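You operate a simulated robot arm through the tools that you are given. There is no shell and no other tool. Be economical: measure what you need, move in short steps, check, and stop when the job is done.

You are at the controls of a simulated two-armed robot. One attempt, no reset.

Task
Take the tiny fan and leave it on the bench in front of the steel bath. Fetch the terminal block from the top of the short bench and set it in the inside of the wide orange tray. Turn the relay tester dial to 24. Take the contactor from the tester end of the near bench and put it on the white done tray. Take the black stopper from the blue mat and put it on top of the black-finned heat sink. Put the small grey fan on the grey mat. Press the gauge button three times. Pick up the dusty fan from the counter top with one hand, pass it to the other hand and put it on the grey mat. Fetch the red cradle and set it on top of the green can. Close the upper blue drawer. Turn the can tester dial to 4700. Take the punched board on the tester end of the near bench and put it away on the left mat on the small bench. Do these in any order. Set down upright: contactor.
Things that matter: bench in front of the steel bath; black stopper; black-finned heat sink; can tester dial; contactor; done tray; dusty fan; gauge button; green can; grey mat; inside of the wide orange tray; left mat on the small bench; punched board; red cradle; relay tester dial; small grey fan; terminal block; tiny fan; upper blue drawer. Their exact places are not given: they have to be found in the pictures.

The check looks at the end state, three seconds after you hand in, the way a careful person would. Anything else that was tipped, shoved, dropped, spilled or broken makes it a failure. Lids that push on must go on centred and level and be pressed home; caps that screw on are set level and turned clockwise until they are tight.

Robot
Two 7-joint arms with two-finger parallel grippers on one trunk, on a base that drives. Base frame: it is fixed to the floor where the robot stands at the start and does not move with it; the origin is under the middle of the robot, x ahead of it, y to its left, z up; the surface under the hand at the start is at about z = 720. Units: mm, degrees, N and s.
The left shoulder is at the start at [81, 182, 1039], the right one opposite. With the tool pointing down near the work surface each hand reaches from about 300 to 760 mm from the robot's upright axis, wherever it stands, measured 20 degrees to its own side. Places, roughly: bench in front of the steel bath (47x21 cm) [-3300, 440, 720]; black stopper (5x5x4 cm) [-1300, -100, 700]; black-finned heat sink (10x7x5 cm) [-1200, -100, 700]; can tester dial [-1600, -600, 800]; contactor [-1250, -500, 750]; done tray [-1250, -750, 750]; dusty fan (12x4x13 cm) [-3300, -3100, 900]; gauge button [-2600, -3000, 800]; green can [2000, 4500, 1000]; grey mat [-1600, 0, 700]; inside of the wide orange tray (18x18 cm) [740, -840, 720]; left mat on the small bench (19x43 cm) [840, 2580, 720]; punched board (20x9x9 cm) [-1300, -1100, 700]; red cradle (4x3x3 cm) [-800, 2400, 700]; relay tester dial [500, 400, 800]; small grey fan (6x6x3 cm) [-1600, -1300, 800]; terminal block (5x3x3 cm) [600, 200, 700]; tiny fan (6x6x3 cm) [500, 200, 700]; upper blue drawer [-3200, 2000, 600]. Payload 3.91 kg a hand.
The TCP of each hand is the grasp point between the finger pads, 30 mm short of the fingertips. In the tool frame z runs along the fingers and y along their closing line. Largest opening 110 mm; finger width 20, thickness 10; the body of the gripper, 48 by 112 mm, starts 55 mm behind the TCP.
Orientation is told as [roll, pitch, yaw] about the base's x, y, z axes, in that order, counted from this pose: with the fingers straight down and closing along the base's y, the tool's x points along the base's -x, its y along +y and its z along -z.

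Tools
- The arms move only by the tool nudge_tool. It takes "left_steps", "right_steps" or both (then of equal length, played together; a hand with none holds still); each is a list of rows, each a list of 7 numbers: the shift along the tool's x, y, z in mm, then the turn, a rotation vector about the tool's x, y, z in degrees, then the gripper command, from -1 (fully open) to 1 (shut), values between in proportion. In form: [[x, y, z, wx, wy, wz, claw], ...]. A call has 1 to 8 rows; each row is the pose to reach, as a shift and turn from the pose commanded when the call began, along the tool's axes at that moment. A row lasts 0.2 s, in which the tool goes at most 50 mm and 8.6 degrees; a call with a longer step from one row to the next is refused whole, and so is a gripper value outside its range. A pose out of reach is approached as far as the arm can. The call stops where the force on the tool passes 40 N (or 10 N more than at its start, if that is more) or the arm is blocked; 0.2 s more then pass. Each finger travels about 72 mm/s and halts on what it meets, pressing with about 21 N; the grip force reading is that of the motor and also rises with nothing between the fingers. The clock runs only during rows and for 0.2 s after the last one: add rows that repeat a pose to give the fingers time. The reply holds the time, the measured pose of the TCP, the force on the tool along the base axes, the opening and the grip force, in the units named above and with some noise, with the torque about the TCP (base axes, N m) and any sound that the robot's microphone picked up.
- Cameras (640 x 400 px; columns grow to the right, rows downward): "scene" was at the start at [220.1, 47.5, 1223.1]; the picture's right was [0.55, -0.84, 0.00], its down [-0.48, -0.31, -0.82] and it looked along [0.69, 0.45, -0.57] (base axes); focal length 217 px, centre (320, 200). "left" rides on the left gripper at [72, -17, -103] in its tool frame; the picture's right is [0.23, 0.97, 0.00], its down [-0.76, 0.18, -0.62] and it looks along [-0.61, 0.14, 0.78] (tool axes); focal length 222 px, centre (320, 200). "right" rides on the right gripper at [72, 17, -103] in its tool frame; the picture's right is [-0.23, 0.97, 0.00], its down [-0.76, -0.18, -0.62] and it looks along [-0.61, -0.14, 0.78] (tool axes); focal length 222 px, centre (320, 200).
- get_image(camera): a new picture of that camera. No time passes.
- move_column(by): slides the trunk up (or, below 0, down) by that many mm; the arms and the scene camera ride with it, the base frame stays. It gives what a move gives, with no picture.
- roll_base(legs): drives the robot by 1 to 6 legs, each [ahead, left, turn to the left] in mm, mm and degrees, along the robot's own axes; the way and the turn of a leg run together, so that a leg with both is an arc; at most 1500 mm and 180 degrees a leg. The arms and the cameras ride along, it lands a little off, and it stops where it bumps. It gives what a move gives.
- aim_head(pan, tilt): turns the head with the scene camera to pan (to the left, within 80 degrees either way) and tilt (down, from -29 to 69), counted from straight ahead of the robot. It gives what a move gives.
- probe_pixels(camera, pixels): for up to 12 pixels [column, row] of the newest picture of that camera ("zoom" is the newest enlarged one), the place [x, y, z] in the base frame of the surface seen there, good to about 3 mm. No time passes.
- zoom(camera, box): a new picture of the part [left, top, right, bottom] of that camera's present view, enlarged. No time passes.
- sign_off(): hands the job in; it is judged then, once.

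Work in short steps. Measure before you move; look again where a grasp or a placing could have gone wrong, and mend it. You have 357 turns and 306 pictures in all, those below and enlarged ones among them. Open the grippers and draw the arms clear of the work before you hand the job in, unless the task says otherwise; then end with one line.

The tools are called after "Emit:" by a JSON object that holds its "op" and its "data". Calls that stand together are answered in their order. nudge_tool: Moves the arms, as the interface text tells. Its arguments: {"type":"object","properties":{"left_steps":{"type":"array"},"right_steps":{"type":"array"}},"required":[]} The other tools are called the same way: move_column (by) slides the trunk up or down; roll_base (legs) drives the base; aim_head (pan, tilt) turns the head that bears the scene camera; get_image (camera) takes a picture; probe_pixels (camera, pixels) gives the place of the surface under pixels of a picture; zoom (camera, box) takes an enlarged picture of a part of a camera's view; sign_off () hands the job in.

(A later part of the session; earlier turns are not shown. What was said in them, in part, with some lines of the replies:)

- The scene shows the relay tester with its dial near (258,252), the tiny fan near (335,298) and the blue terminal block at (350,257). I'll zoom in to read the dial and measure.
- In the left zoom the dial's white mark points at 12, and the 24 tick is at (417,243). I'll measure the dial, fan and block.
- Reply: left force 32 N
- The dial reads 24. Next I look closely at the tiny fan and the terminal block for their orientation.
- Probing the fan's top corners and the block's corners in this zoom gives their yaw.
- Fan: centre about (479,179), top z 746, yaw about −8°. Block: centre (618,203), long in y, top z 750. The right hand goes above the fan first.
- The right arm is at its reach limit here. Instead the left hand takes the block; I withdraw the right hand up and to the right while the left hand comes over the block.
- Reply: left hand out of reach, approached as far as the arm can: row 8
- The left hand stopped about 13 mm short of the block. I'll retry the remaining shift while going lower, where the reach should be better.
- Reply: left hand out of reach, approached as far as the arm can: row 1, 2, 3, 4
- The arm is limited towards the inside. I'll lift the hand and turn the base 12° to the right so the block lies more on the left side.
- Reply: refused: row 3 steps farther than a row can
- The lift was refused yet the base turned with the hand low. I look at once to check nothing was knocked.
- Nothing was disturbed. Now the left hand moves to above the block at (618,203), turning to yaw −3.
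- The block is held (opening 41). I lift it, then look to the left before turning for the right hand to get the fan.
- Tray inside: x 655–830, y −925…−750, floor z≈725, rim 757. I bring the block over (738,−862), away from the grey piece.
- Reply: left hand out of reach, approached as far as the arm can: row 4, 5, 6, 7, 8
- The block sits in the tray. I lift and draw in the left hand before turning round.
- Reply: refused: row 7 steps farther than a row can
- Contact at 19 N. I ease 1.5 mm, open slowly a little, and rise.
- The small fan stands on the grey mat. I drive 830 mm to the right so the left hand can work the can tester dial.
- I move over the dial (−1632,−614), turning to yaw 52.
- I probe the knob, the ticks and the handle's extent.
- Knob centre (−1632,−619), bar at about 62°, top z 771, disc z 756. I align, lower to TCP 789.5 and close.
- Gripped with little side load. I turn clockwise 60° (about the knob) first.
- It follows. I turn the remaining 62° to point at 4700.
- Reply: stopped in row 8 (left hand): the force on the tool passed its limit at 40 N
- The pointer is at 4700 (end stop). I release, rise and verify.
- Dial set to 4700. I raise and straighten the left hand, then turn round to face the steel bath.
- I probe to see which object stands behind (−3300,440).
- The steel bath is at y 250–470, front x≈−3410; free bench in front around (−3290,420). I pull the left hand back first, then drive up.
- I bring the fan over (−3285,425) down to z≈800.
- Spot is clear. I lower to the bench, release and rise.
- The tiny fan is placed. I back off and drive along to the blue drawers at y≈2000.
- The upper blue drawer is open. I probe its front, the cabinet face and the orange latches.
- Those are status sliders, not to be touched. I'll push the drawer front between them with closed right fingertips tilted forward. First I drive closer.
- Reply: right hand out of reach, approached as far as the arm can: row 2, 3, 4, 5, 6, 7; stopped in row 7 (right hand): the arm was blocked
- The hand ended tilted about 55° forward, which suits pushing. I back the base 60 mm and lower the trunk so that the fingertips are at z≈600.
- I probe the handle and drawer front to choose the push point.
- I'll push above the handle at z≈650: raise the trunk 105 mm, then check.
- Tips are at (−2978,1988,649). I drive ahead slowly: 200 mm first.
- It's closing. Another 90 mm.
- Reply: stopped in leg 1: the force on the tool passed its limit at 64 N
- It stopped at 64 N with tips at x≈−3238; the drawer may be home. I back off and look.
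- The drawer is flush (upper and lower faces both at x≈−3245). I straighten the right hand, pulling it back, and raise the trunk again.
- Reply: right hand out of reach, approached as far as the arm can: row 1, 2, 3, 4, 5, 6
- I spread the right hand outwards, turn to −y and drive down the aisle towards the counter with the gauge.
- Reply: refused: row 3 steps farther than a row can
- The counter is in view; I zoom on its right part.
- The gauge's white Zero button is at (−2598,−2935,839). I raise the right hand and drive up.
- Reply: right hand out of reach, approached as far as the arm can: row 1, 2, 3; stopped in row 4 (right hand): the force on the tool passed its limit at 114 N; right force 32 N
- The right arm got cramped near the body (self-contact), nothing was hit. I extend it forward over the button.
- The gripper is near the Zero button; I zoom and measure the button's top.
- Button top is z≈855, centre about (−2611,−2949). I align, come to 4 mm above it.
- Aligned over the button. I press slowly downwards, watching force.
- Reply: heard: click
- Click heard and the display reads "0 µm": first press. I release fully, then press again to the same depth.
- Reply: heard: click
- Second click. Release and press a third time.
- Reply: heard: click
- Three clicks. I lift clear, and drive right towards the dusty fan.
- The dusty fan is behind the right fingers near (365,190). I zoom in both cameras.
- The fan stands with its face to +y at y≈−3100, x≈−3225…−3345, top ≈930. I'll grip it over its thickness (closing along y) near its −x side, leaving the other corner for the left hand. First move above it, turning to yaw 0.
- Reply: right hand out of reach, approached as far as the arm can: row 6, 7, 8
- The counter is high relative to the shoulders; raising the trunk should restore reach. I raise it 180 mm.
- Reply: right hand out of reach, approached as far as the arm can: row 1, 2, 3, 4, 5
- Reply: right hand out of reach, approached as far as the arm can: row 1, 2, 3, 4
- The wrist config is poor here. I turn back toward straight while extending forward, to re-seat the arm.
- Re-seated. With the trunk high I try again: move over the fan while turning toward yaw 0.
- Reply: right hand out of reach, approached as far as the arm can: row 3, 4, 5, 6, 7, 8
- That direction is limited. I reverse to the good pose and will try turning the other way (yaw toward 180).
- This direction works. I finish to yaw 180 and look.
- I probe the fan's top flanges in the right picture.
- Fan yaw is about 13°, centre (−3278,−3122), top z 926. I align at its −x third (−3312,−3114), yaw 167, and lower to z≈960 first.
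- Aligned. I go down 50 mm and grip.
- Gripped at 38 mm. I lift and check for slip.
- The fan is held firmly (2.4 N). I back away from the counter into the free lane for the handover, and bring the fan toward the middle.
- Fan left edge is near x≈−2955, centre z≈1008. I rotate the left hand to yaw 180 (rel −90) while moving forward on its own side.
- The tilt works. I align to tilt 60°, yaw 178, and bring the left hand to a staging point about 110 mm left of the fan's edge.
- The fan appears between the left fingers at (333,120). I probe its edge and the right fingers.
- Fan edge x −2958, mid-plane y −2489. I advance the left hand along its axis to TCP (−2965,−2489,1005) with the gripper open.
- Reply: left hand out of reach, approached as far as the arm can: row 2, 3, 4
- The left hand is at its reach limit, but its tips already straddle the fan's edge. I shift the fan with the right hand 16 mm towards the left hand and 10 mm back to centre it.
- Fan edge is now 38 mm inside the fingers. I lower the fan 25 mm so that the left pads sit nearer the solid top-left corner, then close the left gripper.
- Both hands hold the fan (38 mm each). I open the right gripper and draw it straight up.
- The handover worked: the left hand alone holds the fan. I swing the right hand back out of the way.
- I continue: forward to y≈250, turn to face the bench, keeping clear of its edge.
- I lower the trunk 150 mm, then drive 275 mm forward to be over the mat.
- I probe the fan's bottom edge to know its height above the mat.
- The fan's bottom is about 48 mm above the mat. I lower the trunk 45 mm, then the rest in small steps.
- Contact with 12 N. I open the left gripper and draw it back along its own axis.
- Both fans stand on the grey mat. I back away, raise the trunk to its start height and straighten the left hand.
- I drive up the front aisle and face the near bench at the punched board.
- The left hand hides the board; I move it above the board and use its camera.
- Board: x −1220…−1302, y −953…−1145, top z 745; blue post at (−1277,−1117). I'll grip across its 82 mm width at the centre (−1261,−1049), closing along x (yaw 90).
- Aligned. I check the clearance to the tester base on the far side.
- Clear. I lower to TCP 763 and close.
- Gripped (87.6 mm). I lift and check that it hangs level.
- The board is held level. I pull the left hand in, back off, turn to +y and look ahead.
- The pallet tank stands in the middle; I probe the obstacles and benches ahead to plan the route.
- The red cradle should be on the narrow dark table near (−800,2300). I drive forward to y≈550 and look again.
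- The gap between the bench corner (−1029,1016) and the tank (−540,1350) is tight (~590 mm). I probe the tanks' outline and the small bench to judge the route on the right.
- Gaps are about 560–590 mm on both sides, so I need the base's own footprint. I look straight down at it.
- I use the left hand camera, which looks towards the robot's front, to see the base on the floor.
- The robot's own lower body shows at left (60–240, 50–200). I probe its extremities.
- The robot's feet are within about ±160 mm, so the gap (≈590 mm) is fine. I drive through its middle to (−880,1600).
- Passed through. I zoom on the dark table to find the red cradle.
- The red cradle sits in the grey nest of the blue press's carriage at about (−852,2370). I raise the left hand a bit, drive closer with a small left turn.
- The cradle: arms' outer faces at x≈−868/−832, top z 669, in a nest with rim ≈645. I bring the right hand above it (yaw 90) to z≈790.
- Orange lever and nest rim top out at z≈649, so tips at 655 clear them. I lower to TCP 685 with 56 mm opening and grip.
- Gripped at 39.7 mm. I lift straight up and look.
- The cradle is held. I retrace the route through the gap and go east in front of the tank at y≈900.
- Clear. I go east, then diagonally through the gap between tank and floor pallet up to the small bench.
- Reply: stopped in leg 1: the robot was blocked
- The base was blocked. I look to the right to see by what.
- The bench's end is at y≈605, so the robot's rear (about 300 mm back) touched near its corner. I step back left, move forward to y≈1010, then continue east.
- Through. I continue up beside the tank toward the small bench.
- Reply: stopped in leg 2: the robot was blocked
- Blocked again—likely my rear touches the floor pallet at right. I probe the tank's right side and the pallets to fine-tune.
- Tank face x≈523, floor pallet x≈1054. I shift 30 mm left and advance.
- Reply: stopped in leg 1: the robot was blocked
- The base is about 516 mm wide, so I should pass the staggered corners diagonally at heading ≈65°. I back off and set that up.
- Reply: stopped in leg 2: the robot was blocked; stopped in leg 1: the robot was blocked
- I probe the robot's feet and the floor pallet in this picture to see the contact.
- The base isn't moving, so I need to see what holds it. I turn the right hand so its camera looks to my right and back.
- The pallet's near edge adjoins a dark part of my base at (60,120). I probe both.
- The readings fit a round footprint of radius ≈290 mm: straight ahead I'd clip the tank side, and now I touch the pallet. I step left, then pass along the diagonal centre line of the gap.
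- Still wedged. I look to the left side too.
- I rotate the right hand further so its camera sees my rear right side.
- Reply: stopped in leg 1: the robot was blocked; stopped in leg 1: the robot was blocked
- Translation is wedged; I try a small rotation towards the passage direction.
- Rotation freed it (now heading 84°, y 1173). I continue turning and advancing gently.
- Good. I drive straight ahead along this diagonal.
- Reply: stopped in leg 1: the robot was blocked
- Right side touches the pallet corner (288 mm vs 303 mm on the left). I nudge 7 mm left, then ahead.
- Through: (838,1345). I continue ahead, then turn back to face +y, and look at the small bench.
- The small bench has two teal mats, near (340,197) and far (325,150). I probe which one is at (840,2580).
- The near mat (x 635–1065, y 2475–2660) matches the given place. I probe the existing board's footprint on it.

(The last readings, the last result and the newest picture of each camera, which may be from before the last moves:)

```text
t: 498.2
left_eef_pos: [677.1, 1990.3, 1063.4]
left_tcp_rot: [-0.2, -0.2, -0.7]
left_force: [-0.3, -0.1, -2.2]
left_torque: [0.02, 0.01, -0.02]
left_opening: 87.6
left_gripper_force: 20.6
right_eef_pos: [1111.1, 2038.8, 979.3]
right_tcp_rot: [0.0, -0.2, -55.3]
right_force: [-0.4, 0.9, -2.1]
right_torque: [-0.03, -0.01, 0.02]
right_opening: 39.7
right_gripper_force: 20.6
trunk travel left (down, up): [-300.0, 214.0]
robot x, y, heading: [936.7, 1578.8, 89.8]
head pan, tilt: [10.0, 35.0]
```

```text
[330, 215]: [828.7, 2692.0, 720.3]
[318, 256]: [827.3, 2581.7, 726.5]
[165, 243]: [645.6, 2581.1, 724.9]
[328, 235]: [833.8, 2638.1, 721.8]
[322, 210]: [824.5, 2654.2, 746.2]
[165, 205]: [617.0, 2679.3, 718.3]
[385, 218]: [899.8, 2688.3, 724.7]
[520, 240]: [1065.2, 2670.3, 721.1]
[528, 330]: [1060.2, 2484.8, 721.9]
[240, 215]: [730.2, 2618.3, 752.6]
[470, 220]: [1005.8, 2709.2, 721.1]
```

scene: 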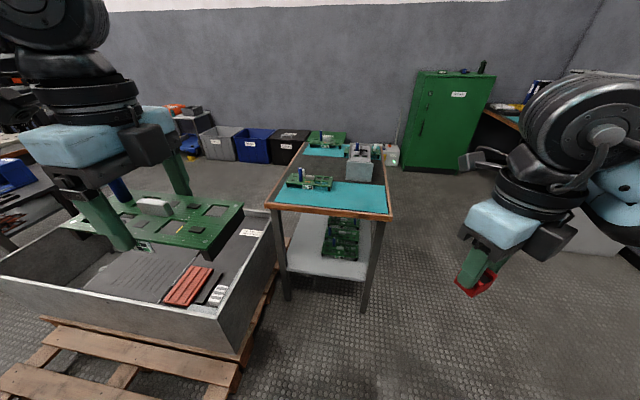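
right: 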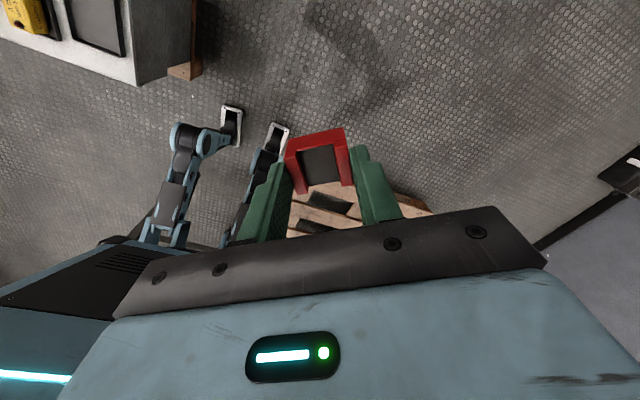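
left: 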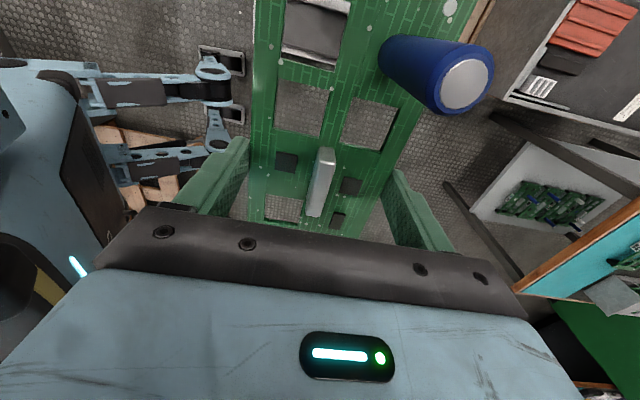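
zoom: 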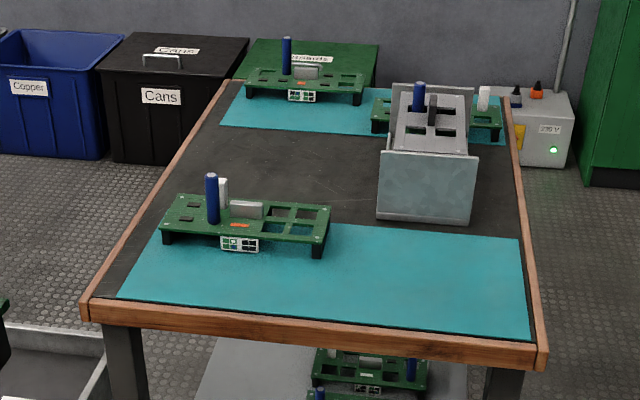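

Existing board spans x 640–832. I'll set ours at centre (955,2570), long side along x. I drive up.

Emit:
{"op": "roll_base", "data": {"legs": [[300, -223, 0], [215, 0, 0]]}}

Emit:
{"op": "get_image", "data": {"camera": "left"}}

```text
t: 502.1
left_eef_pos: [902.4, 2505.9, 1065.2]
left_tcp_rot: [-0.3, -0.2, -0.8]
left_force: [-0.1, -0.3, -2.5]
left_torque: [-0.02, 0.0, 0.01]
left_opening: 87.5
left_gripper_force: 20.8
right_eef_pos: [1337.0, 2554.9, 978.5]
right_tcp_rot: [0.0, -0.1, -55.1]
right_force: [0.7, 1.2, -2.0]
right_torque: [0.0, 0.0, 0.0]
right_opening: 39.9
right_gripper_force: 21.0
trunk travel left (down, up): [-300.0, 214.0]
robot x, y, heading: [1161.6, 2095.2, 89.8]
head pan, tilt: [10.0, 35.0]
```

```text
116 pictures are left
```

left: 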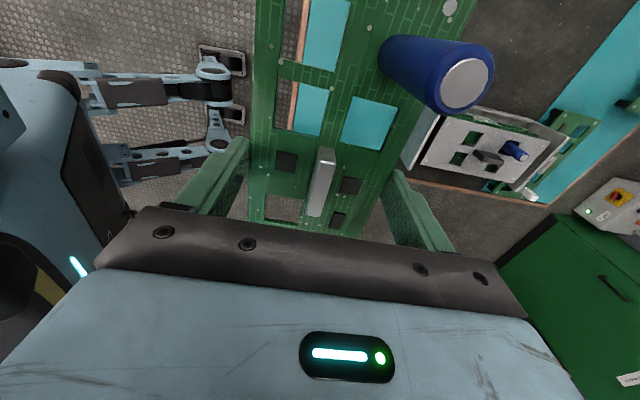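

I move over (955,2570) and down to z≈820.

Emit:
{"op": "nudge_tool", "data": {"left_steps": [[-7, 8, 35, 0, 0, 0, 1], [-14, 16, 70, 0, 0, 0, 1], [-21, 25, 105, 0, 0, 0, 1], [-28, 33, 140, 0, 0, 0, 1], [-35, 42, 175, 0, 0, 0, 1], [-42, 52, 205, 0, 0, 0, 1], [-52, 65, 230, 0, 0, 0, 1], [-52, 65, 245, 0, 0, 0, 1]]}}

Emit:
{"op": "get_image", "data": {"camera": "scene"}}

Emit:
{"op": "get_image", "data": {"camera": "left"}}

```text
t: 503.9
left_eef_pos: [956.5, 2570.0, 819.2]
left_tcp_rot: [-0.2, -0.3, -0.8]
left_force: [0.2, 0.4, -1.2]
left_torque: [0.01, -0.02, 0.03]
left_opening: 87.6
left_gripper_force: 20.6
right_eef_pos: [1336.9, 2553.5, 980.5]
right_tcp_rot: [0.1, -0.2, -55.1]
right_force: [0.2, 1.2, -2.3]
right_torque: [-0.01, 0.03, 0.0]
right_opening: 39.8
right_gripper_force: 20.7
trunk travel left (down, up): [-300.0, 214.0]
robot x, y, heading: [1160.6, 2089.3, 90.1]
head pan, tilt: [10.0, 35.0]
```

```text
115 pictures are left
```

scene: 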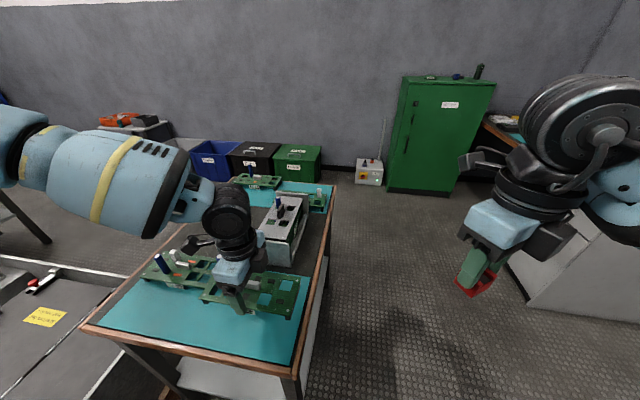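

```text
114 pictures are left
```

left: 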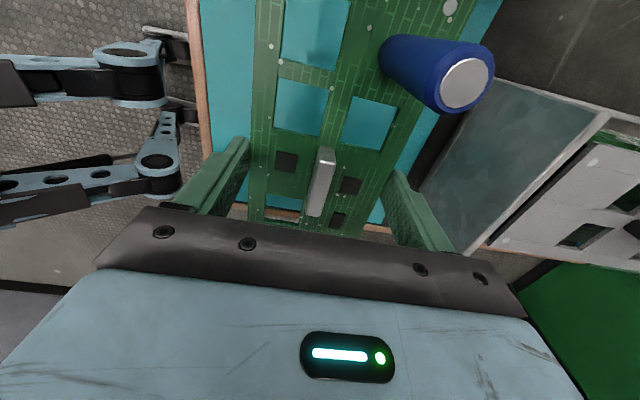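

I zoom to see the clearance to the other board.

Emit:
{"op": "zoom", "data": {"camera": "scene", "box": [130, 220, 340, 350]}}

Emit:
{"op": "probe_pixels", "data": {"camera": "scene", "pixels": [[205, 288], [295, 300], [298, 278], [213, 300], [185, 285], [215, 265]]}}

```text
3.05 times, centred on (235, 285) of scene
```

zoom: 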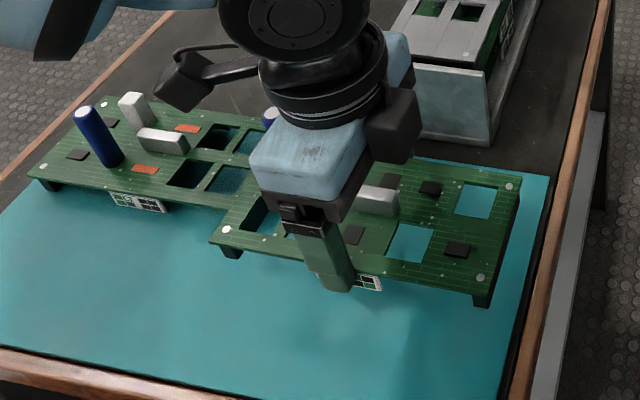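

```text
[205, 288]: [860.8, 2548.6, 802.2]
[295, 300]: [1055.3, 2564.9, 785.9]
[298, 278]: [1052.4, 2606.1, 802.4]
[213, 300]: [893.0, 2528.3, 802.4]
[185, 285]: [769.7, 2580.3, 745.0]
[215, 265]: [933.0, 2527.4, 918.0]
```

Gap of about 28 mm. I lower to contact and release.

Emit:
{"op": "nudge_tool", "data": {"left_steps": [[0, 0, 25, 0, 0, 0, 1], [0, 0, 48, 0, 0, 0, 1], [0, 0, 53, 0, 0, 0, 1], [0, 0, 55, 0, 0, 0, 1], [0, 0, 56, 0, 0, 0, 1]]}}

```text
t: 505.1
left_eef_pos: [956.7, 2568.0, 765.0]
left_tcp_rot: [0.0, -0.2, -0.8]
left_force: [-3.3, -2.3, 14.7]
left_torque: [-0.36, 0.34, 0.15]
left_opening: 87.7
left_gripper_force: 20.5
right_eef_pos: [1336.7, 2552.7, 980.9]
right_tcp_rot: [0.1, 0.0, -55.1]
right_force: [-0.2, 0.7, -2.6]
right_torque: [-0.04, 0.01, 0.0]
right_opening: 39.8
right_gripper_force: 20.9
trunk travel left (down, up): [-300.0, 214.0]
robot x, y, heading: [1163.3, 2095.4, 89.8]
head pan, tilt: [10.0, 35.0]
```

Emit:
{"op": "nudge_tool", "data": {"left_steps": [[0, 0, -1, 0, 0, 0, 0.5], [0, 0, -1, 0, 0, 0, -0.6], [0, 0, -1, 0, 0, 0, -1], [0, 0, -1, 0, 0, 0, -1], [0, 0, -40, 0, 0, 0, -1], [0, 0, -85, 0, 0, 0, -1], [0, 0, -130, 0, 0, 0, -1], [0, 0, -175, 0, 0, 0, -1]]}}

Emit:
{"op": "get_image", "data": {"camera": "left"}}

Emit:
{"op": "get_image", "data": {"camera": "scene"}}

```text
t: 506.9
left_eef_pos: [955.8, 2569.2, 938.4]
left_tcp_rot: [-0.2, -0.2, -0.8]
left_force: [0.3, 0.4, -0.3]
left_torque: [-0.01, -0.01, -0.02]
left_opening: 109.9
left_gripper_force: 0.0
right_eef_pos: [1337.3, 2553.9, 979.8]
right_tcp_rot: [0.0, -0.2, -55.0]
right_force: [-0.5, -0.9, -2.2]
right_torque: [-0.02, 0.01, -0.02]
right_opening: 39.6
right_gripper_force: 21.2
trunk travel left (down, up): [-300.0, 214.0]
robot x, y, heading: [1165.3, 2093.1, 89.9]
head pan, tilt: [10.0, 35.0]
```

```text
112 pictures are left
```

left: 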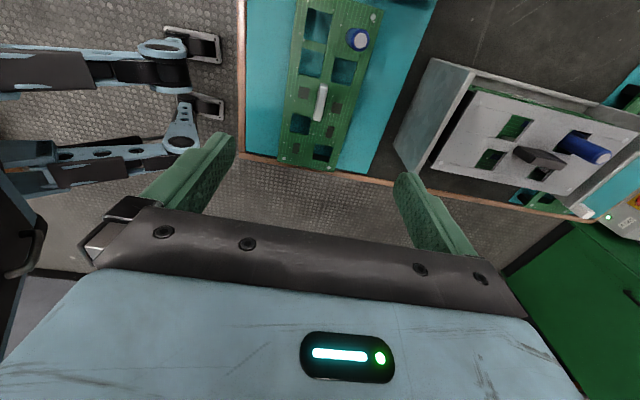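

```text
111 pictures are left
```

scene: 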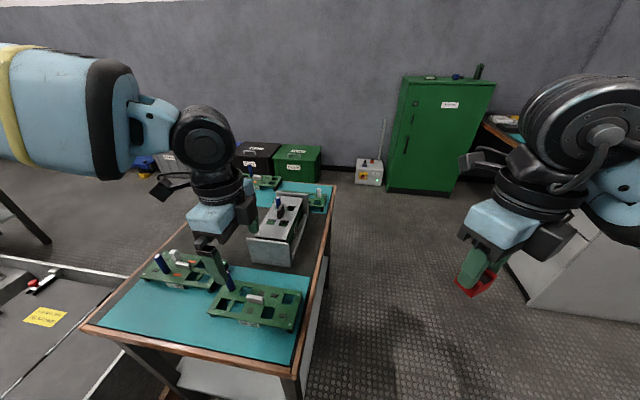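

The board lies on the mat. Now the green can: I zoom on the top of the green cabinet.

Emit:
{"op": "zoom", "data": {"camera": "scene", "box": [380, 50, 520, 150]}}

Emit:
{"op": "probe_pixels", "data": {"camera": "scene", "pixels": [[478, 72], [430, 77], [456, 77], [445, 82], [490, 125], [400, 80], [492, 85], [405, 180]]}}

```text
4.00 times, centred on (450, 100) of scene
```

zoom: 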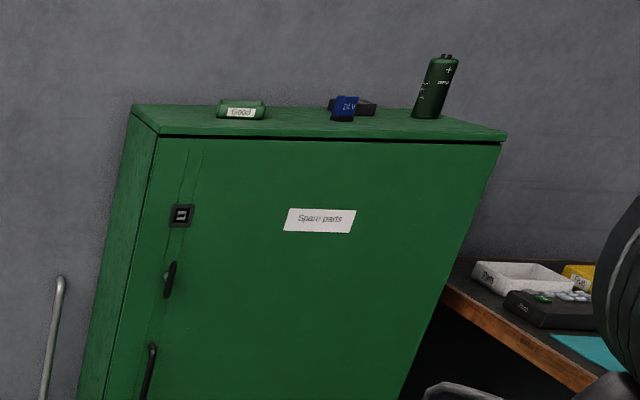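

```text
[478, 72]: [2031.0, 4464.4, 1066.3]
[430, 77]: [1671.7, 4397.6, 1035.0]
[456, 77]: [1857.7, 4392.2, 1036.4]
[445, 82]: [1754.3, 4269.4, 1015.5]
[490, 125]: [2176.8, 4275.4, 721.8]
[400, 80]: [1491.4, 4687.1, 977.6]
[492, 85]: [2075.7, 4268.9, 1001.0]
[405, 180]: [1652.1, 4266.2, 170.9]
```

The green can stands on the green cabinet (top z≈1015) at about (2031,4464). I raise and draw in the left hand, turn the right hand back, and probe the desk on the right.

Emit:
{"op": "nudge_tool", "data": {"left_steps": [[0, -20, -40, 0, 0, 0, 0], [0, -60, -60, 0, 0, 0, 0], [0, -100, -80, 0, 0, 0, 0], [0, -140, -80, 0, 0, 0, 0], [0, -180, -80, 0, 0, 0, 0], [0, -180, -80, 0, 0, 0, 0], [0, -180, -80, 0, 0, 0, 0], [0, -180, -80, 0, 0, 0, 0]], "right_steps": [[0, 0, 0, 0, 0, -8.5, 1], [0, 0, 0, 0, 0, -17, 1], [0, 0, 0, 0, 0, -25.5, 1], [0, 0, 0, 0, 0, -34, 1], [0, 0, 0, 0, 0, -42.5, 1], [0, 0, 0, 0, 0, -51, 1], [0, 0, 0, 0, 0, -59.5, 1], [0, 0, 0, 0, 0, -68, 1]]}}

Emit:
{"op": "nudge_tool", "data": {"right_steps": [[0, 0, 0, 0, 0, -8.5, 1], [0, 0, 0, 0, 0, -17, 1], [0, 0, 0, 0, 0, -25.5, 1], [0, 0, 0, 0, 0, -34, 1], [0, 0, 0, 0, 0, -42.5, 1], [0, 0, 0, 0, 0, -51, 1], [0, 0, 0, 0, 0, -59.5, 1], [0, 0, 0, 0, 0, -62, 1]]}}

Emit:
{"op": "aim_head", "data": {"pan": -25, "tilt": 25}}

Emit:
{"op": "get_image", "data": {"camera": "scene"}}

```text
t: 508.7
left_eef_pos: [952.9, 2390.5, 1019.5]
left_tcp_rot: [-0.2, -0.2, -0.8]
left_force: [-0.2, -0.2, 0.8]
left_torque: [0.02, -0.02, 0.0]
left_opening: 55.0
left_gripper_force: 0.0
right_eef_pos: [1337.8, 2553.6, 980.3]
right_tcp_rot: [-0.1, 0.0, 13.0]
right_force: [1.7, 0.5, -1.8]
right_torque: [-0.01, -0.02, 0.03]
right_opening: 39.5
right_gripper_force: 21.2
trunk travel left (down, up): [-300.0, 214.0]
robot x, y, heading: [1158.4, 2098.3, 89.8]
head pan, tilt: [10.0, 35.0]
```

```text
t: 510.5
left_eef_pos: [954.5, 2390.2, 1019.9]
left_tcp_rot: [-0.1, -0.2, -0.7]
left_force: [0.7, -0.3, -0.8]
left_torque: [0.01, 0.03, -0.02]
left_opening: 54.9
left_gripper_force: 0.1
right_eef_pos: [1336.9, 2554.1, 980.6]
right_tcp_rot: [-0.1, 0.0, 74.9]
right_force: [0.5, 0.2, -1.6]
right_torque: [-0.01, -0.04, 0.02]
right_opening: 39.6
right_gripper_force: 21.2
trunk travel left (down, up): [-300.0, 214.0]
robot x, y, heading: [1162.9, 2093.9, 89.9]
head pan, tilt: [10.0, 35.0]
```

```text
t: 511.5
left_eef_pos: [954.2, 2390.5, 1019.2]
left_tcp_rot: [-0.2, -0.1, -0.8]
left_force: [-0.3, 0.2, 0.5]
left_torque: [0.02, -0.02, 0.0]
left_opening: 55.3
left_gripper_force: 0.0
right_eef_pos: [1335.8, 2553.5, 979.2]
right_tcp_rot: [-0.2, -0.1, 74.8]
right_force: [-0.7, 0.5, -1.9]
right_torque: [0.04, 0.04, 0.01]
right_opening: 39.7
right_gripper_force: 21.4
trunk travel left (down, up): [-300.0, 214.0]
robot x, y, heading: [1161.9, 2096.2, 90.1]
head pan, tilt: [-25.0, 25.0]
```

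```text
109 pictures are left
```

scene: 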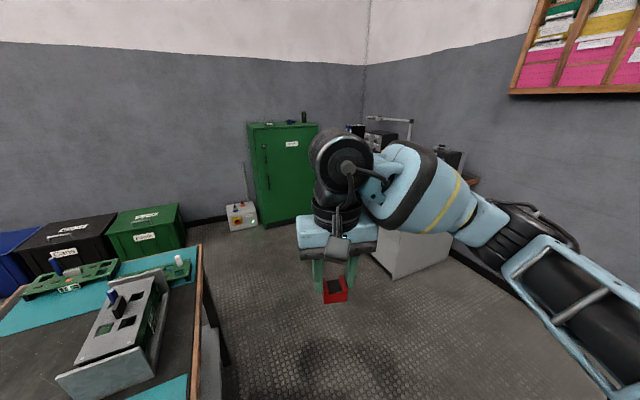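

Emit:
{"op": "probe_pixels", "data": {"camera": "scene", "pixels": [[395, 275], [375, 250], [445, 255], [267, 225], [205, 360], [230, 365], [303, 117], [318, 200], [240, 230], [470, 250]]}}

```text
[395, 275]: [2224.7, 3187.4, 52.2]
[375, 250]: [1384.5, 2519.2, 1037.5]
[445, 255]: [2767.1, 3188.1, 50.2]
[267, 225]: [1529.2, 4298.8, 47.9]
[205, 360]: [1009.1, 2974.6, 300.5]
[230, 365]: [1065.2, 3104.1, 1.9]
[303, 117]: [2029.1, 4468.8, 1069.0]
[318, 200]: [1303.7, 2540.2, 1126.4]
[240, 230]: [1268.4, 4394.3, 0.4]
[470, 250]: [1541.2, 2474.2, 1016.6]
```

Lane x 1085–2225 is free. I raise the trunk 170 mm, then drive to the cabinet front.

Emit:
{"op": "move_column", "data": {"by": 170}}

Emit:
{"op": "roll_base", "data": {"legs": [[0, -500, 0], [1000, 0, 0], [600, -60, 0]]}}

Emit:
{"op": "aim_head", "data": {"pan": -15, "tilt": 25}}

Emit:
{"op": "get_image", "data": {"camera": "scene"}}

```text
t: 513.4
left_eef_pos: [953.1, 2389.4, 1186.9]
left_tcp_rot: [-0.3, -0.1, -1.0]
left_force: [-0.2, 0.6, 0.3]
left_torque: [-0.01, 0.02, 0.02]
left_opening: 54.9
left_gripper_force: 0.0
right_eef_pos: [1336.6, 2552.9, 1148.8]
right_tcp_rot: [-0.2, 0.2, 74.9]
right_force: [0.1, 0.3, -2.2]
right_torque: [0.0, -0.01, -0.03]
right_opening: 39.7
right_gripper_force: 21.3
trunk travel left (down, up): [-470.0, 44.0]
robot x, y, heading: [1162.9, 2093.5, 89.9]
head pan, tilt: [-25.0, 25.0]
```

```text
t: 526.1
left_eef_pos: [1516.5, 3985.9, 1187.9]
left_tcp_rot: [-0.2, -0.2, -0.7]
left_force: [0.5, 0.0, 1.0]
left_torque: [-0.01, -0.01, -0.01]
left_opening: 55.0
left_gripper_force: 0.0
right_eef_pos: [1900.6, 4151.8, 1149.8]
right_tcp_rot: [-0.1, 0.0, 74.9]
right_force: [0.2, 0.2, -2.7]
right_torque: [0.0, -0.01, -0.07]
right_opening: 39.9
right_gripper_force: 21.3
trunk travel left (down, up): [-470.0, 44.0]
robot x, y, heading: [1728.5, 3688.0, 90.0]
head pan, tilt: [-25.0, 25.0]
```

```text
t: 526.8
left_eef_pos: [1517.8, 3987.5, 1188.6]
left_tcp_rot: [-0.3, -0.2, -0.7]
left_force: [0.7, -0.3, -0.2]
left_torque: [-0.02, -0.04, 0.03]
left_opening: 55.0
left_gripper_force: 0.0
right_eef_pos: [1901.2, 4150.9, 1149.2]
right_tcp_rot: [-0.2, 0.0, 75.0]
right_force: [-0.7, -0.6, -1.1]
right_torque: [-0.02, -0.01, -0.02]
right_opening: 40.1
right_gripper_force: 20.8
trunk travel left (down, up): [-470.0, 44.0]
robot x, y, heading: [1724.8, 3687.2, 90.2]
head pan, tilt: [-15.0, 25.0]
```

```text
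108 pictures are left
```

scene: 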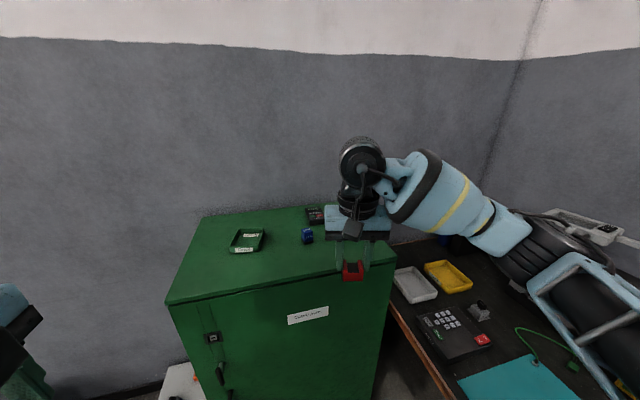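

The can is hidden behind the right hand; the right camera looks forward at it.

Emit:
{"op": "get_image", "data": {"camera": "right"}}

```text
107 pictures are left
```

right: 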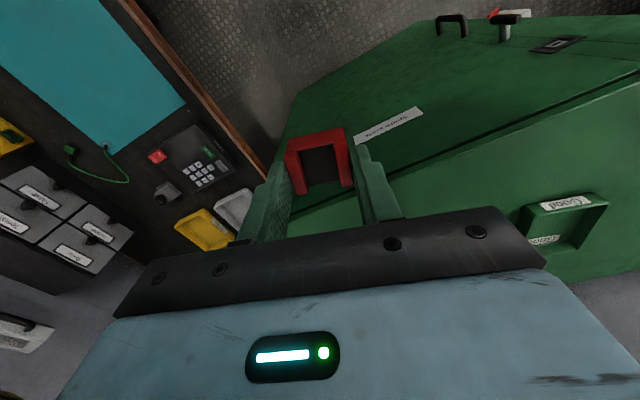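

I raise the right hand 80 mm and move it left so the head can see the can.

Emit:
{"op": "nudge_tool", "data": {"right_steps": [[10, 36, -20, 0, 0, 0, 1], [20, 72, -40, 0, 0, 0, 1], [30, 109, -60, 0, 0, 0, 1], [39, 145, -80, 0, 0, 0, 1]]}}

Emit:
{"op": "aim_head", "data": {"pan": -22, "tilt": 20}}

Emit:
{"op": "get_image", "data": {"camera": "scene"}}

```text
t: 527.8
left_eef_pos: [1515.0, 3986.4, 1188.0]
left_tcp_rot: [-0.2, -0.3, -0.7]
left_force: [0.9, 0.1, -0.6]
left_torque: [0.01, -0.02, -0.03]
left_opening: 55.0
left_gripper_force: 0.1
right_eef_pos: [1749.0, 4152.6, 1229.7]
right_tcp_rot: [-0.2, 0.0, 74.9]
right_force: [-0.2, -0.1, -2.3]
right_torque: [-0.03, -0.03, -0.01]
right_opening: 40.0
right_gripper_force: 21.5
trunk travel left (down, up): [-470.0, 44.0]
robot x, y, heading: [1725.4, 3690.6, 89.9]
head pan, tilt: [-15.0, 25.0]
```

```text
t: 528.5
left_eef_pos: [1516.4, 3986.3, 1187.5]
left_tcp_rot: [-0.3, -0.2, -0.7]
left_force: [-1.0, -0.2, -0.3]
left_torque: [0.0, 0.01, -0.02]
left_opening: 55.1
left_gripper_force: 0.1
right_eef_pos: [1750.5, 4151.5, 1229.9]
right_tcp_rot: [0.0, 0.0, 74.9]
right_force: [0.8, 0.0, -2.4]
right_torque: [0.01, 0.03, 0.0]
right_opening: 39.8
right_gripper_force: 21.0
trunk travel left (down, up): [-470.0, 44.0]
robot x, y, heading: [1727.9, 3691.3, 90.1]
head pan, tilt: [-22.0, 20.0]
```

```text
106 pictures are left
```

scene: 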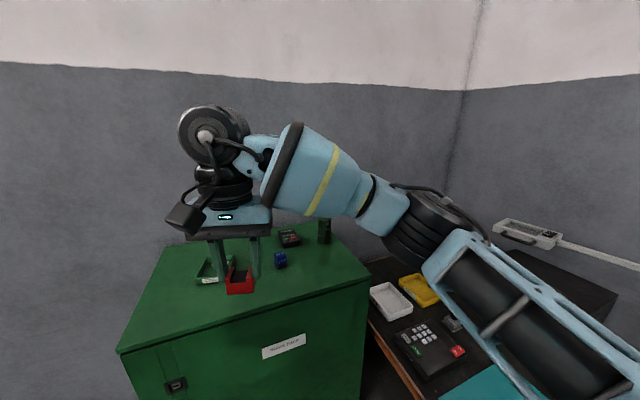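

The green can is now visible at (324,232). I zoom and measure it.

Emit:
{"op": "zoom", "data": {"camera": "scene", "box": [290, 205, 360, 260]}}

Emit:
{"op": "probe_pixels", "data": {"camera": "scene", "pixels": [[324, 222], [321, 221], [328, 221], [324, 230], [324, 240], [318, 232], [330, 232], [324, 246], [340, 240]]}}

```text
7.27 times, centred on (325, 232) of scene
```

zoom: 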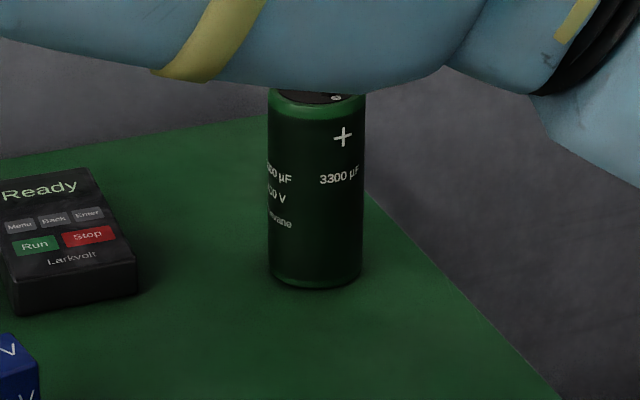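

```text
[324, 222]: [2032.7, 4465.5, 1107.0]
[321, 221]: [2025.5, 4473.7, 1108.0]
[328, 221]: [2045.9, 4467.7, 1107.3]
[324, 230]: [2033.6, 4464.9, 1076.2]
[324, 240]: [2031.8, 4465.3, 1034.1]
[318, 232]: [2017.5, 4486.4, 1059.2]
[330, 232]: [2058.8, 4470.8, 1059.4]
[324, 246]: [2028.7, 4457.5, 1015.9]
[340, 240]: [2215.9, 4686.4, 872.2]
```

Can: axis about (2036,4489), radius ≈24, base z 1016, top ≈1110. I drive 235 mm closer and move the right hand near it.

Emit:
{"op": "roll_base", "data": {"legs": [[235, 0, 0]]}}

Emit:
{"op": "nudge_tool", "data": {"right_steps": [[-10, -38, 0, 0, 0, -3, 1], [-20, -76, 0, 0, 0, -6, 1], [-30, -114, 0, 0, 0, -9, 1], [-40, -152, 0, 0, 0, -12, 1], [-50, -190, 0, 0, 0, -15, 1], [-60, -228, 0, 0, 0, -15, 1], [-68, -260, 0, 0, 0, -15, 1]]}}

Emit:
{"op": "get_image", "data": {"camera": "right"}}

Emit:
{"op": "get_image", "data": {"camera": "scene"}}

```text
t: 530.2
left_eef_pos: [1515.6, 4218.1, 1189.1]
left_tcp_rot: [-0.2, -0.2, -0.7]
left_force: [0.6, -0.4, 0.4]
left_torque: [0.01, 0.02, 0.02]
left_opening: 55.0
left_gripper_force: 0.0
right_eef_pos: [1750.0, 4383.3, 1229.8]
right_tcp_rot: [-0.1, 0.1, 75.0]
right_force: [-0.5, 0.4, -2.6]
right_torque: [0.04, -0.02, -0.01]
right_opening: 39.8
right_gripper_force: 20.6
trunk travel left (down, up): [-470.0, 44.0]
robot x, y, heading: [1729.5, 3923.1, 90.1]
head pan, tilt: [-22.0, 20.0]
```

```text
t: 531.8
left_eef_pos: [1517.7, 4217.9, 1189.2]
left_tcp_rot: [-0.1, -0.1, -0.7]
left_force: [-0.3, 0.3, 0.1]
left_torque: [0.04, 0.01, -0.01]
left_opening: 55.1
left_gripper_force: 0.1
right_eef_pos: [2020.4, 4380.0, 1231.0]
right_tcp_rot: [-0.1, 0.0, 90.0]
right_force: [0.1, -0.3, -2.1]
right_torque: [0.0, -0.02, -0.01]
right_opening: 39.5
right_gripper_force: 21.0
trunk travel left (down, up): [-470.0, 44.0]
robot x, y, heading: [1722.3, 3918.3, 90.3]
head pan, tilt: [-22.0, 20.0]
```

```text
104 pictures are left
```

right: 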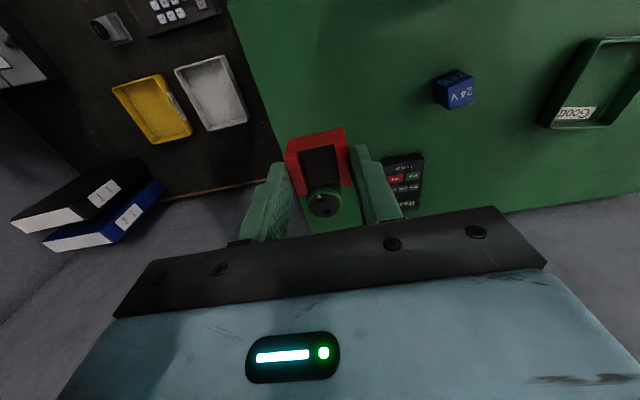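

```text
103 pictures are left
```

scene: 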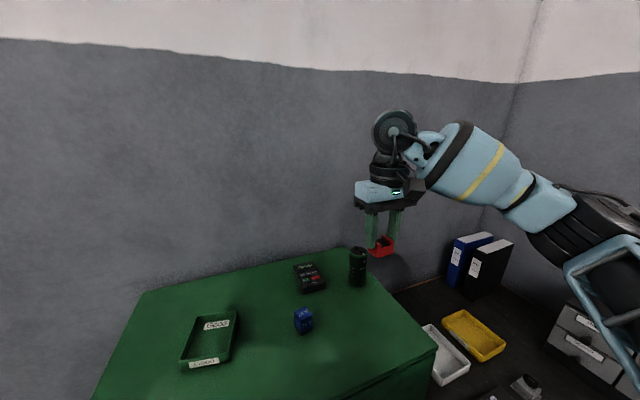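

The can's top shows at (325,203) in the right camera and (357,265) in the scene. I zoom and probe its top.

Emit:
{"op": "zoom", "data": {"camera": "right", "box": [270, 160, 380, 230]}}

Emit:
{"op": "zoom", "data": {"camera": "scene", "box": [330, 225, 420, 295]}}

Emit:
{"op": "probe_pixels", "data": {"camera": "right", "pixels": [[325, 196], [315, 203], [335, 203], [325, 212], [325, 204], [309, 200], [341, 203]]}}

Emit:
{"op": "probe_pixels", "data": {"camera": "scene", "pixels": [[357, 250], [352, 251], [363, 251], [357, 248], [357, 254], [357, 270], [349, 265], [365, 265]]}}

```text
5.71 times, centred on (325, 195) of right
```

zoom: 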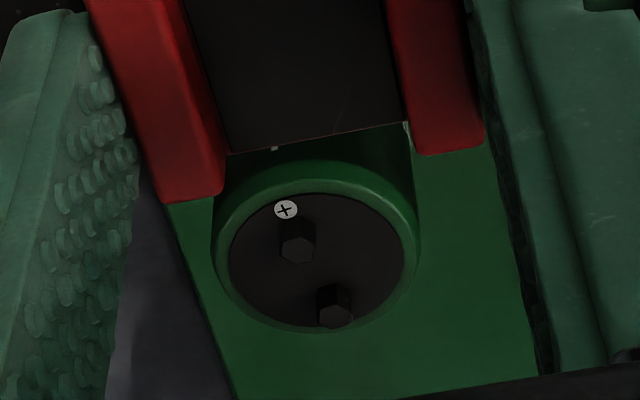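

```text
5.71 times, centred on (375, 260) of scene
```

zoom: 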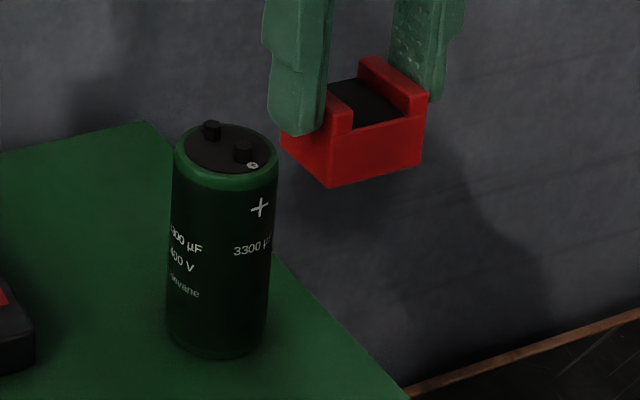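

```text
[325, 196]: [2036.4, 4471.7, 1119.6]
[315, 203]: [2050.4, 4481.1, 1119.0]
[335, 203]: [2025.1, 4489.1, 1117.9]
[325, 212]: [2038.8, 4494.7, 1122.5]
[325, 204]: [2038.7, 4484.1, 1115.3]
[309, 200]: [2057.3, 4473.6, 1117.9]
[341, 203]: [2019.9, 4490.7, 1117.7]
```

```text
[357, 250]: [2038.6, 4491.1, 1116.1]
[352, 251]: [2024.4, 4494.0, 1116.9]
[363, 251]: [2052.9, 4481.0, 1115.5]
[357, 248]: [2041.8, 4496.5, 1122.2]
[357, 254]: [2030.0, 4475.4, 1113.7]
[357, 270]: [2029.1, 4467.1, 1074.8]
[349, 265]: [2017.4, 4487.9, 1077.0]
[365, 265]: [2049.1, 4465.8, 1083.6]
```

The can has two hex terminals on top (z≈1122–1124). I'll balance the cradle over them, so I locate both precisely.

Emit:
{"op": "probe_pixels", "data": {"camera": "zoom", "pixels": [[211, 126], [213, 123], [207, 127], [244, 148], [241, 146], [247, 147], [225, 120], [225, 180], [180, 150], [275, 155]]}}

Emit:
{"op": "zoom", "data": {"camera": "right", "box": [290, 180, 360, 230]}}

```text
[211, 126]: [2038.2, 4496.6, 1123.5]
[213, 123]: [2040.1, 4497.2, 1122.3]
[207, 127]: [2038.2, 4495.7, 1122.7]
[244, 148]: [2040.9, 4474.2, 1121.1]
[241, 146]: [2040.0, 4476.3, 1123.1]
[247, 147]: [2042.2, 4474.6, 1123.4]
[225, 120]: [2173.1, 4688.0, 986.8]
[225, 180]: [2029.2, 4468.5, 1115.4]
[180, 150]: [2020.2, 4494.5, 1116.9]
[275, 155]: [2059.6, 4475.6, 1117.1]
```

```text
8.00 times, centred on (325, 205) of right
```

zoom: 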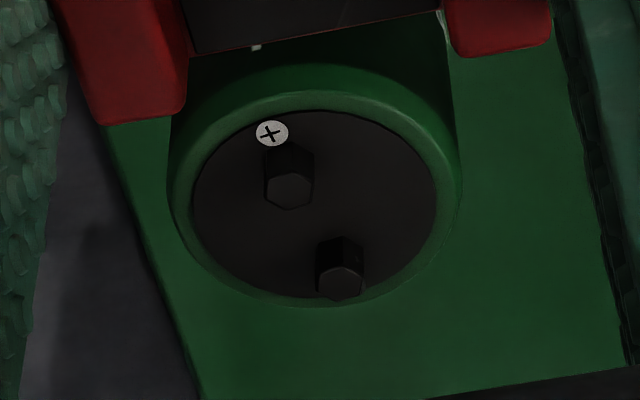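

Emit:
{"op": "probe_pixels", "data": {"camera": "zoom", "pixels": [[287, 192], [280, 190], [295, 190], [288, 200], [340, 283], [332, 280], [350, 280], [341, 292], [195, 200], [440, 190], [310, 115], [315, 300]]}}

```text
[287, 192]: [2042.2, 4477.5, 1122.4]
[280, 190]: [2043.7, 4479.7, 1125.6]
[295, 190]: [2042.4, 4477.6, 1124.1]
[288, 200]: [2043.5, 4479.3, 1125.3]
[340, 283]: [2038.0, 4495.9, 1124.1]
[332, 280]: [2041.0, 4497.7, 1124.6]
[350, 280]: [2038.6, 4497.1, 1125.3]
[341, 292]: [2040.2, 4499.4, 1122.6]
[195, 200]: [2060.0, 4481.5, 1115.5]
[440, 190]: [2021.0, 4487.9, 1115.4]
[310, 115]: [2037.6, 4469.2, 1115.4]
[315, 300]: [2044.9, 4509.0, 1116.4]
```

Terminals at (2042,4478) and (2039,4497), top z 1124; midpoint (2040.6,4487.5). I move the cradle over it, staying high first.

Emit:
{"op": "nudge_tool", "data": {"right_steps": [[-36, -7, 0, 0, 0, 0, 1], [-72, -14, 0, 0, 0, 0, 1], [-107.5, -20.2, 0, 0, 0, 0, 1], [-107.5, -20.2, 20, 0, 0, 0, 1], [-107.5, -20.2, 38, 0, 0, 0, 1], [-107.5, -20.2, 38, 0, 0, 0, 1]]}}

Emit:
{"op": "get_image", "data": {"camera": "right"}}

Emit:
{"op": "zoom", "data": {"camera": "scene", "box": [310, 180, 430, 300]}}

```text
t: 533.2
left_eef_pos: [1516.1, 4217.1, 1188.2]
left_tcp_rot: [-0.2, -0.4, -0.8]
left_force: [-0.2, -0.4, -0.1]
left_torque: [0.03, -0.03, 0.0]
left_opening: 55.1
left_gripper_force: 0.1
right_eef_pos: [2039.5, 4489.6, 1193.1]
right_tcp_rot: [0.0, 0.0, 89.9]
right_force: [1.0, -0.3, -1.5]
right_torque: [0.01, 0.0, -0.01]
right_opening: 39.8
right_gripper_force: 20.9
trunk travel left (down, up): [-470.0, 44.0]
robot x, y, heading: [1723.3, 3919.3, 89.8]
head pan, tilt: [-22.0, 20.0]
```

```text
99 pictures are left
```

right: 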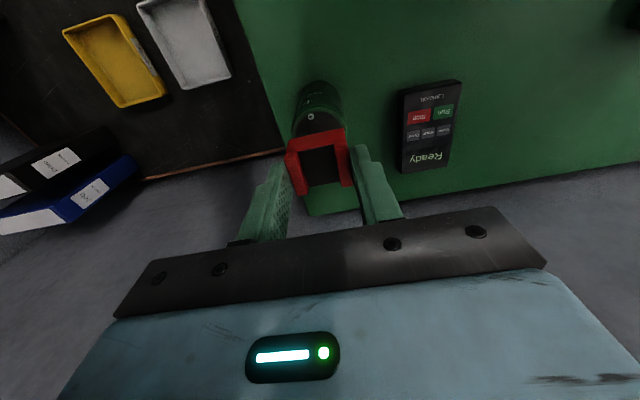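

```text
3.33 times, centred on (370, 240) of scene
```

zoom: 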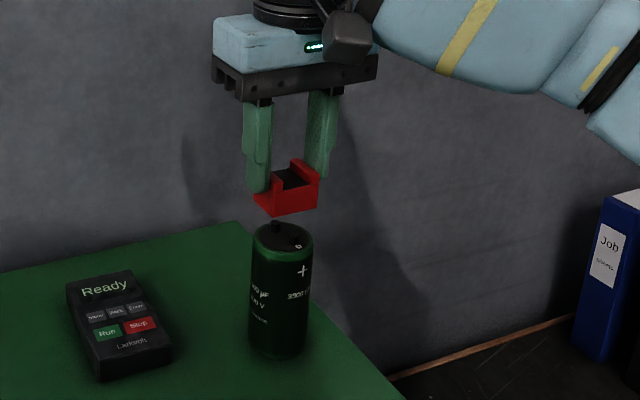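

I probe the held cradle's faces to check its true centre and bottom.

Emit:
{"op": "zoom", "data": {"camera": "scene", "box": [340, 215, 400, 265]}}

Emit:
{"op": "probe_pixels", "data": {"camera": "scene", "pixels": [[357, 242], [362, 241], [353, 240], [350, 236], [355, 236], [368, 233], [364, 230], [357, 233], [348, 238]]}}

```text
8.00 times, centred on (370, 240) of scene
```

zoom: 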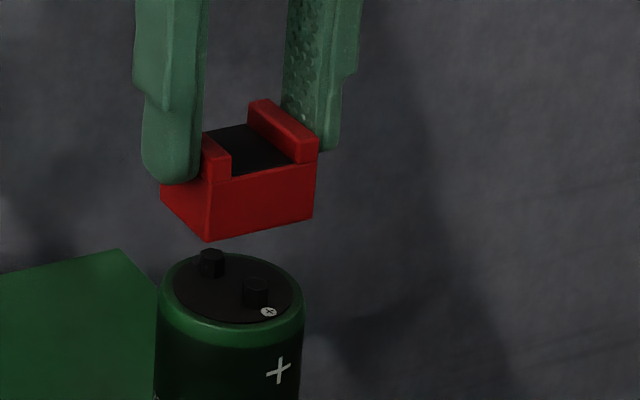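

```text
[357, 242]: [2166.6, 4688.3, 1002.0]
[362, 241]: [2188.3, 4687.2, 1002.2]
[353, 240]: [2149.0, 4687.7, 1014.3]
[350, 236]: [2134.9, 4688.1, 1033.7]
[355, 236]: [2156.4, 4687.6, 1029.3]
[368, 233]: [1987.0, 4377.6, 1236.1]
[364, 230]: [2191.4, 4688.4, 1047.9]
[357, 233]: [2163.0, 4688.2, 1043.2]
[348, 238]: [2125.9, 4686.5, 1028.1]
```

Emit:
{"op": "probe_pixels", "data": {"camera": "zoom", "pixels": [[212, 234], [308, 215], [212, 188], [310, 165], [260, 200], [168, 198], [185, 215], [200, 225], [260, 130], [240, 150], [211, 255], [257, 285]]}}

```text
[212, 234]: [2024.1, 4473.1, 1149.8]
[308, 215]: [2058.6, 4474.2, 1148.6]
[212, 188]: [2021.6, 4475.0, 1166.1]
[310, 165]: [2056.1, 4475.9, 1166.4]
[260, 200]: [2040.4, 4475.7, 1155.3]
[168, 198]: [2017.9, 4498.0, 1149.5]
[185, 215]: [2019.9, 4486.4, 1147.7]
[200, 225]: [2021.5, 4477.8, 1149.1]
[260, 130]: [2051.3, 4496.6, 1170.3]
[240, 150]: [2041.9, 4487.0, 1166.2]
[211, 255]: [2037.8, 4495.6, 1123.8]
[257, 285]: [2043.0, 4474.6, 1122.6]
```

Cradle centre (2040,4488), bottom z≈1147.5: it is right over the terminals. I lower to just above, then in 1 mm steps.

Emit:
{"op": "nudge_tool", "data": {"right_steps": [[0, 0, 12, 0, 0, 0, 1], [0, 0, 20, 0, 0, 0, 1], [0, 0, 21, 0, 0, 0, 1], [0, 0, 22, 0, 0, 0, 1]]}}

Emit:
{"op": "nudge_tool", "data": {"right_steps": [[0, 0, 1, 0, 0, 0, 1], [0, 0, 2, 0, 0, 0, 1]]}}

```text
t: 534.2
left_eef_pos: [1516.8, 4218.6, 1190.0]
left_tcp_rot: [0.0, -0.2, -0.7]
left_force: [-0.2, -0.1, -0.5]
left_torque: [0.0, 0.0, 0.03]
left_opening: 54.9
left_gripper_force: 0.0
right_eef_pos: [2040.0, 4488.5, 1171.7]
right_tcp_rot: [-0.2, -0.1, 90.0]
right_force: [-0.1, -0.2, 1.3]
right_torque: [0.07, 0.04, -0.03]
right_opening: 39.8
right_gripper_force: 21.0
trunk travel left (down, up): [-470.0, 44.0]
robot x, y, heading: [1727.1, 3920.9, 90.1]
head pan, tilt: [-22.0, 20.0]
```

```text
t: 534.8
left_eef_pos: [1517.1, 4216.6, 1190.2]
left_tcp_rot: [-0.1, -0.3, -0.7]
left_force: [-0.3, -0.3, 0.5]
left_torque: [-0.01, 0.0, -0.01]
left_opening: 55.1
left_gripper_force: 0.0
right_eef_pos: [2039.6, 4488.2, 1171.8]
right_tcp_rot: [0.0, -0.3, 89.9]
right_force: [2.1, 2.9, 15.7]
right_torque: [0.05, -0.14, 0.01]
right_opening: 39.8
right_gripper_force: 21.3
trunk travel left (down, up): [-470.0, 44.0]
robot x, y, heading: [1724.6, 3917.4, 90.3]
head pan, tilt: [-22.0, 20.0]
```

Contact (16 N). I ease 1.7 mm up, look, then open.

Emit:
{"op": "nudge_tool", "data": {"right_steps": [[0, 0, -1.7, 0, 0, 0, 1], [0, 0, -1.7, 0, 0, 0, 0.1], [0, 0, -1.7, 0, 0, 0, -0.1], [0, 0, -1.7, 0, 0, 0, -0.1]]}}

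Emit:
{"op": "zoom", "data": {"camera": "scene", "box": [340, 215, 400, 265]}}

```text
t: 535.8
left_eef_pos: [1517.8, 4217.2, 1188.1]
left_tcp_rot: [-0.1, -0.2, -0.7]
left_force: [0.6, -0.1, -0.2]
left_torque: [-0.02, 0.04, 0.02]
left_opening: 55.1
left_gripper_force: 0.0
right_eef_pos: [2040.1, 4489.2, 1170.2]
right_tcp_rot: [-0.2, 0.0, 90.0]
right_force: [-0.4, 0.7, 0.7]
right_torque: [0.03, -0.03, -0.02]
right_opening: 60.4
right_gripper_force: 0.0
trunk travel left (down, up): [-470.0, 44.0]
robot x, y, heading: [1724.2, 3921.2, 90.0]
head pan, tilt: [-22.0, 20.0]
```

```text
8.00 times, centred on (370, 240) of scene
```

zoom: 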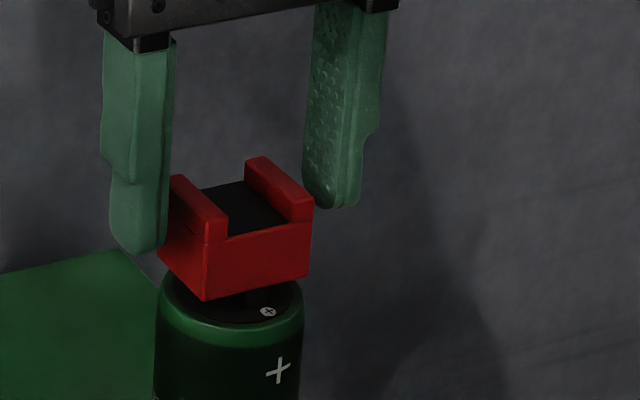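

It rests level on the terminals. I rise straight up and check.

Emit:
{"op": "nudge_tool", "data": {"right_steps": [[0, 0, -20, 0, 0, 0, -0.1], [0, 0, -50, 0, 0, 0, -0.1], [0, 0, -90, 0, 0, 0, -0.1], [40, 0, -100, 0, 0, 0, -0.1], [85, 0, -100, 0, 0, 0, -0.1], [130, 0, -100, 0, 0, 0, -0.1]]}}

Emit:
{"op": "zoom", "data": {"camera": "scene", "box": [320, 205, 420, 295]}}

```text
t: 537.2
left_eef_pos: [1518.3, 4217.1, 1189.8]
left_tcp_rot: [-0.1, -0.2, -0.8]
left_force: [0.1, -0.2, -0.2]
left_torque: [0.0, 0.02, -0.01]
left_opening: 54.8
left_gripper_force: 0.0
right_eef_pos: [2039.7, 4356.1, 1269.1]
right_tcp_rot: [0.0, 0.0, 90.1]
right_force: [-0.1, -0.7, 0.3]
right_torque: [0.03, -0.03, 0.01]
right_opening: 60.7
right_gripper_force: 0.1
trunk travel left (down, up): [-470.0, 44.0]
robot x, y, heading: [1727.5, 3921.5, 90.1]
head pan, tilt: [-22.0, 20.0]
```

```text
4.44 times, centred on (370, 250) of scene
```

zoom: 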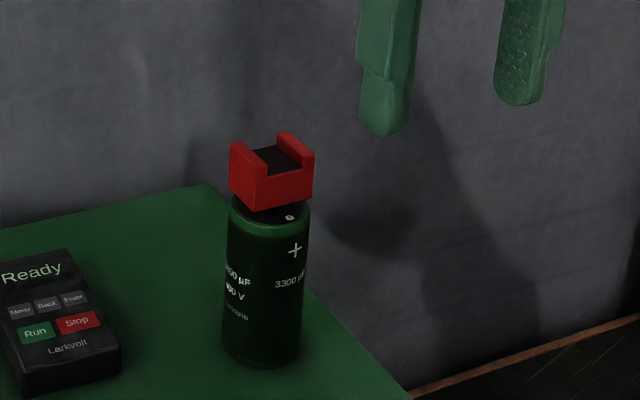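

The cradle sits on the can. All twelve jobs are done; I back away so both arms are clear of the work.

Emit:
{"op": "roll_base", "data": {"legs": [[-350, 0, 0]]}}

Emit:
{"op": "get_image", "data": {"camera": "scene"}}

```text
t: 539.5
left_eef_pos: [1516.9, 3869.7, 1188.5]
left_tcp_rot: [-0.1, -0.1, -0.8]
left_force: [-1.2, 0.4, 0.5]
left_torque: [-0.02, 0.0, 0.0]
left_opening: 55.0
left_gripper_force: 0.0
right_eef_pos: [2041.0, 4010.8, 1270.4]
right_tcp_rot: [-0.1, 0.0, 90.0]
right_force: [-0.3, 0.2, -0.3]
right_torque: [-0.01, 0.02, 0.04]
right_opening: 60.7
right_gripper_force: 0.0
trunk travel left (down, up): [-470.0, 44.0]
robot x, y, heading: [1731.4, 3573.1, 89.9]
head pan, tilt: [-22.0, 20.0]
```

```text
94 pictures are left
```

scene: 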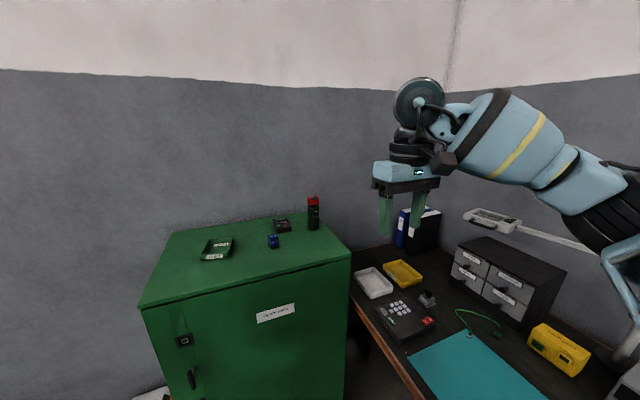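

The cradle stands on the can, both grippers are open and clear. I hand in.

Emit:
{"op": "sign_off", "data": {}}

```text
The job is handed in.
```

I finished all twelve tasks and handed the job in, with both grippers open and the arms clear of the work. While squeezing between the tank and the floor pallet on the way to the small bench, the base rubbed against them. It may have shifted the pallet by a few millimetres, and I couldn't confirm either way.
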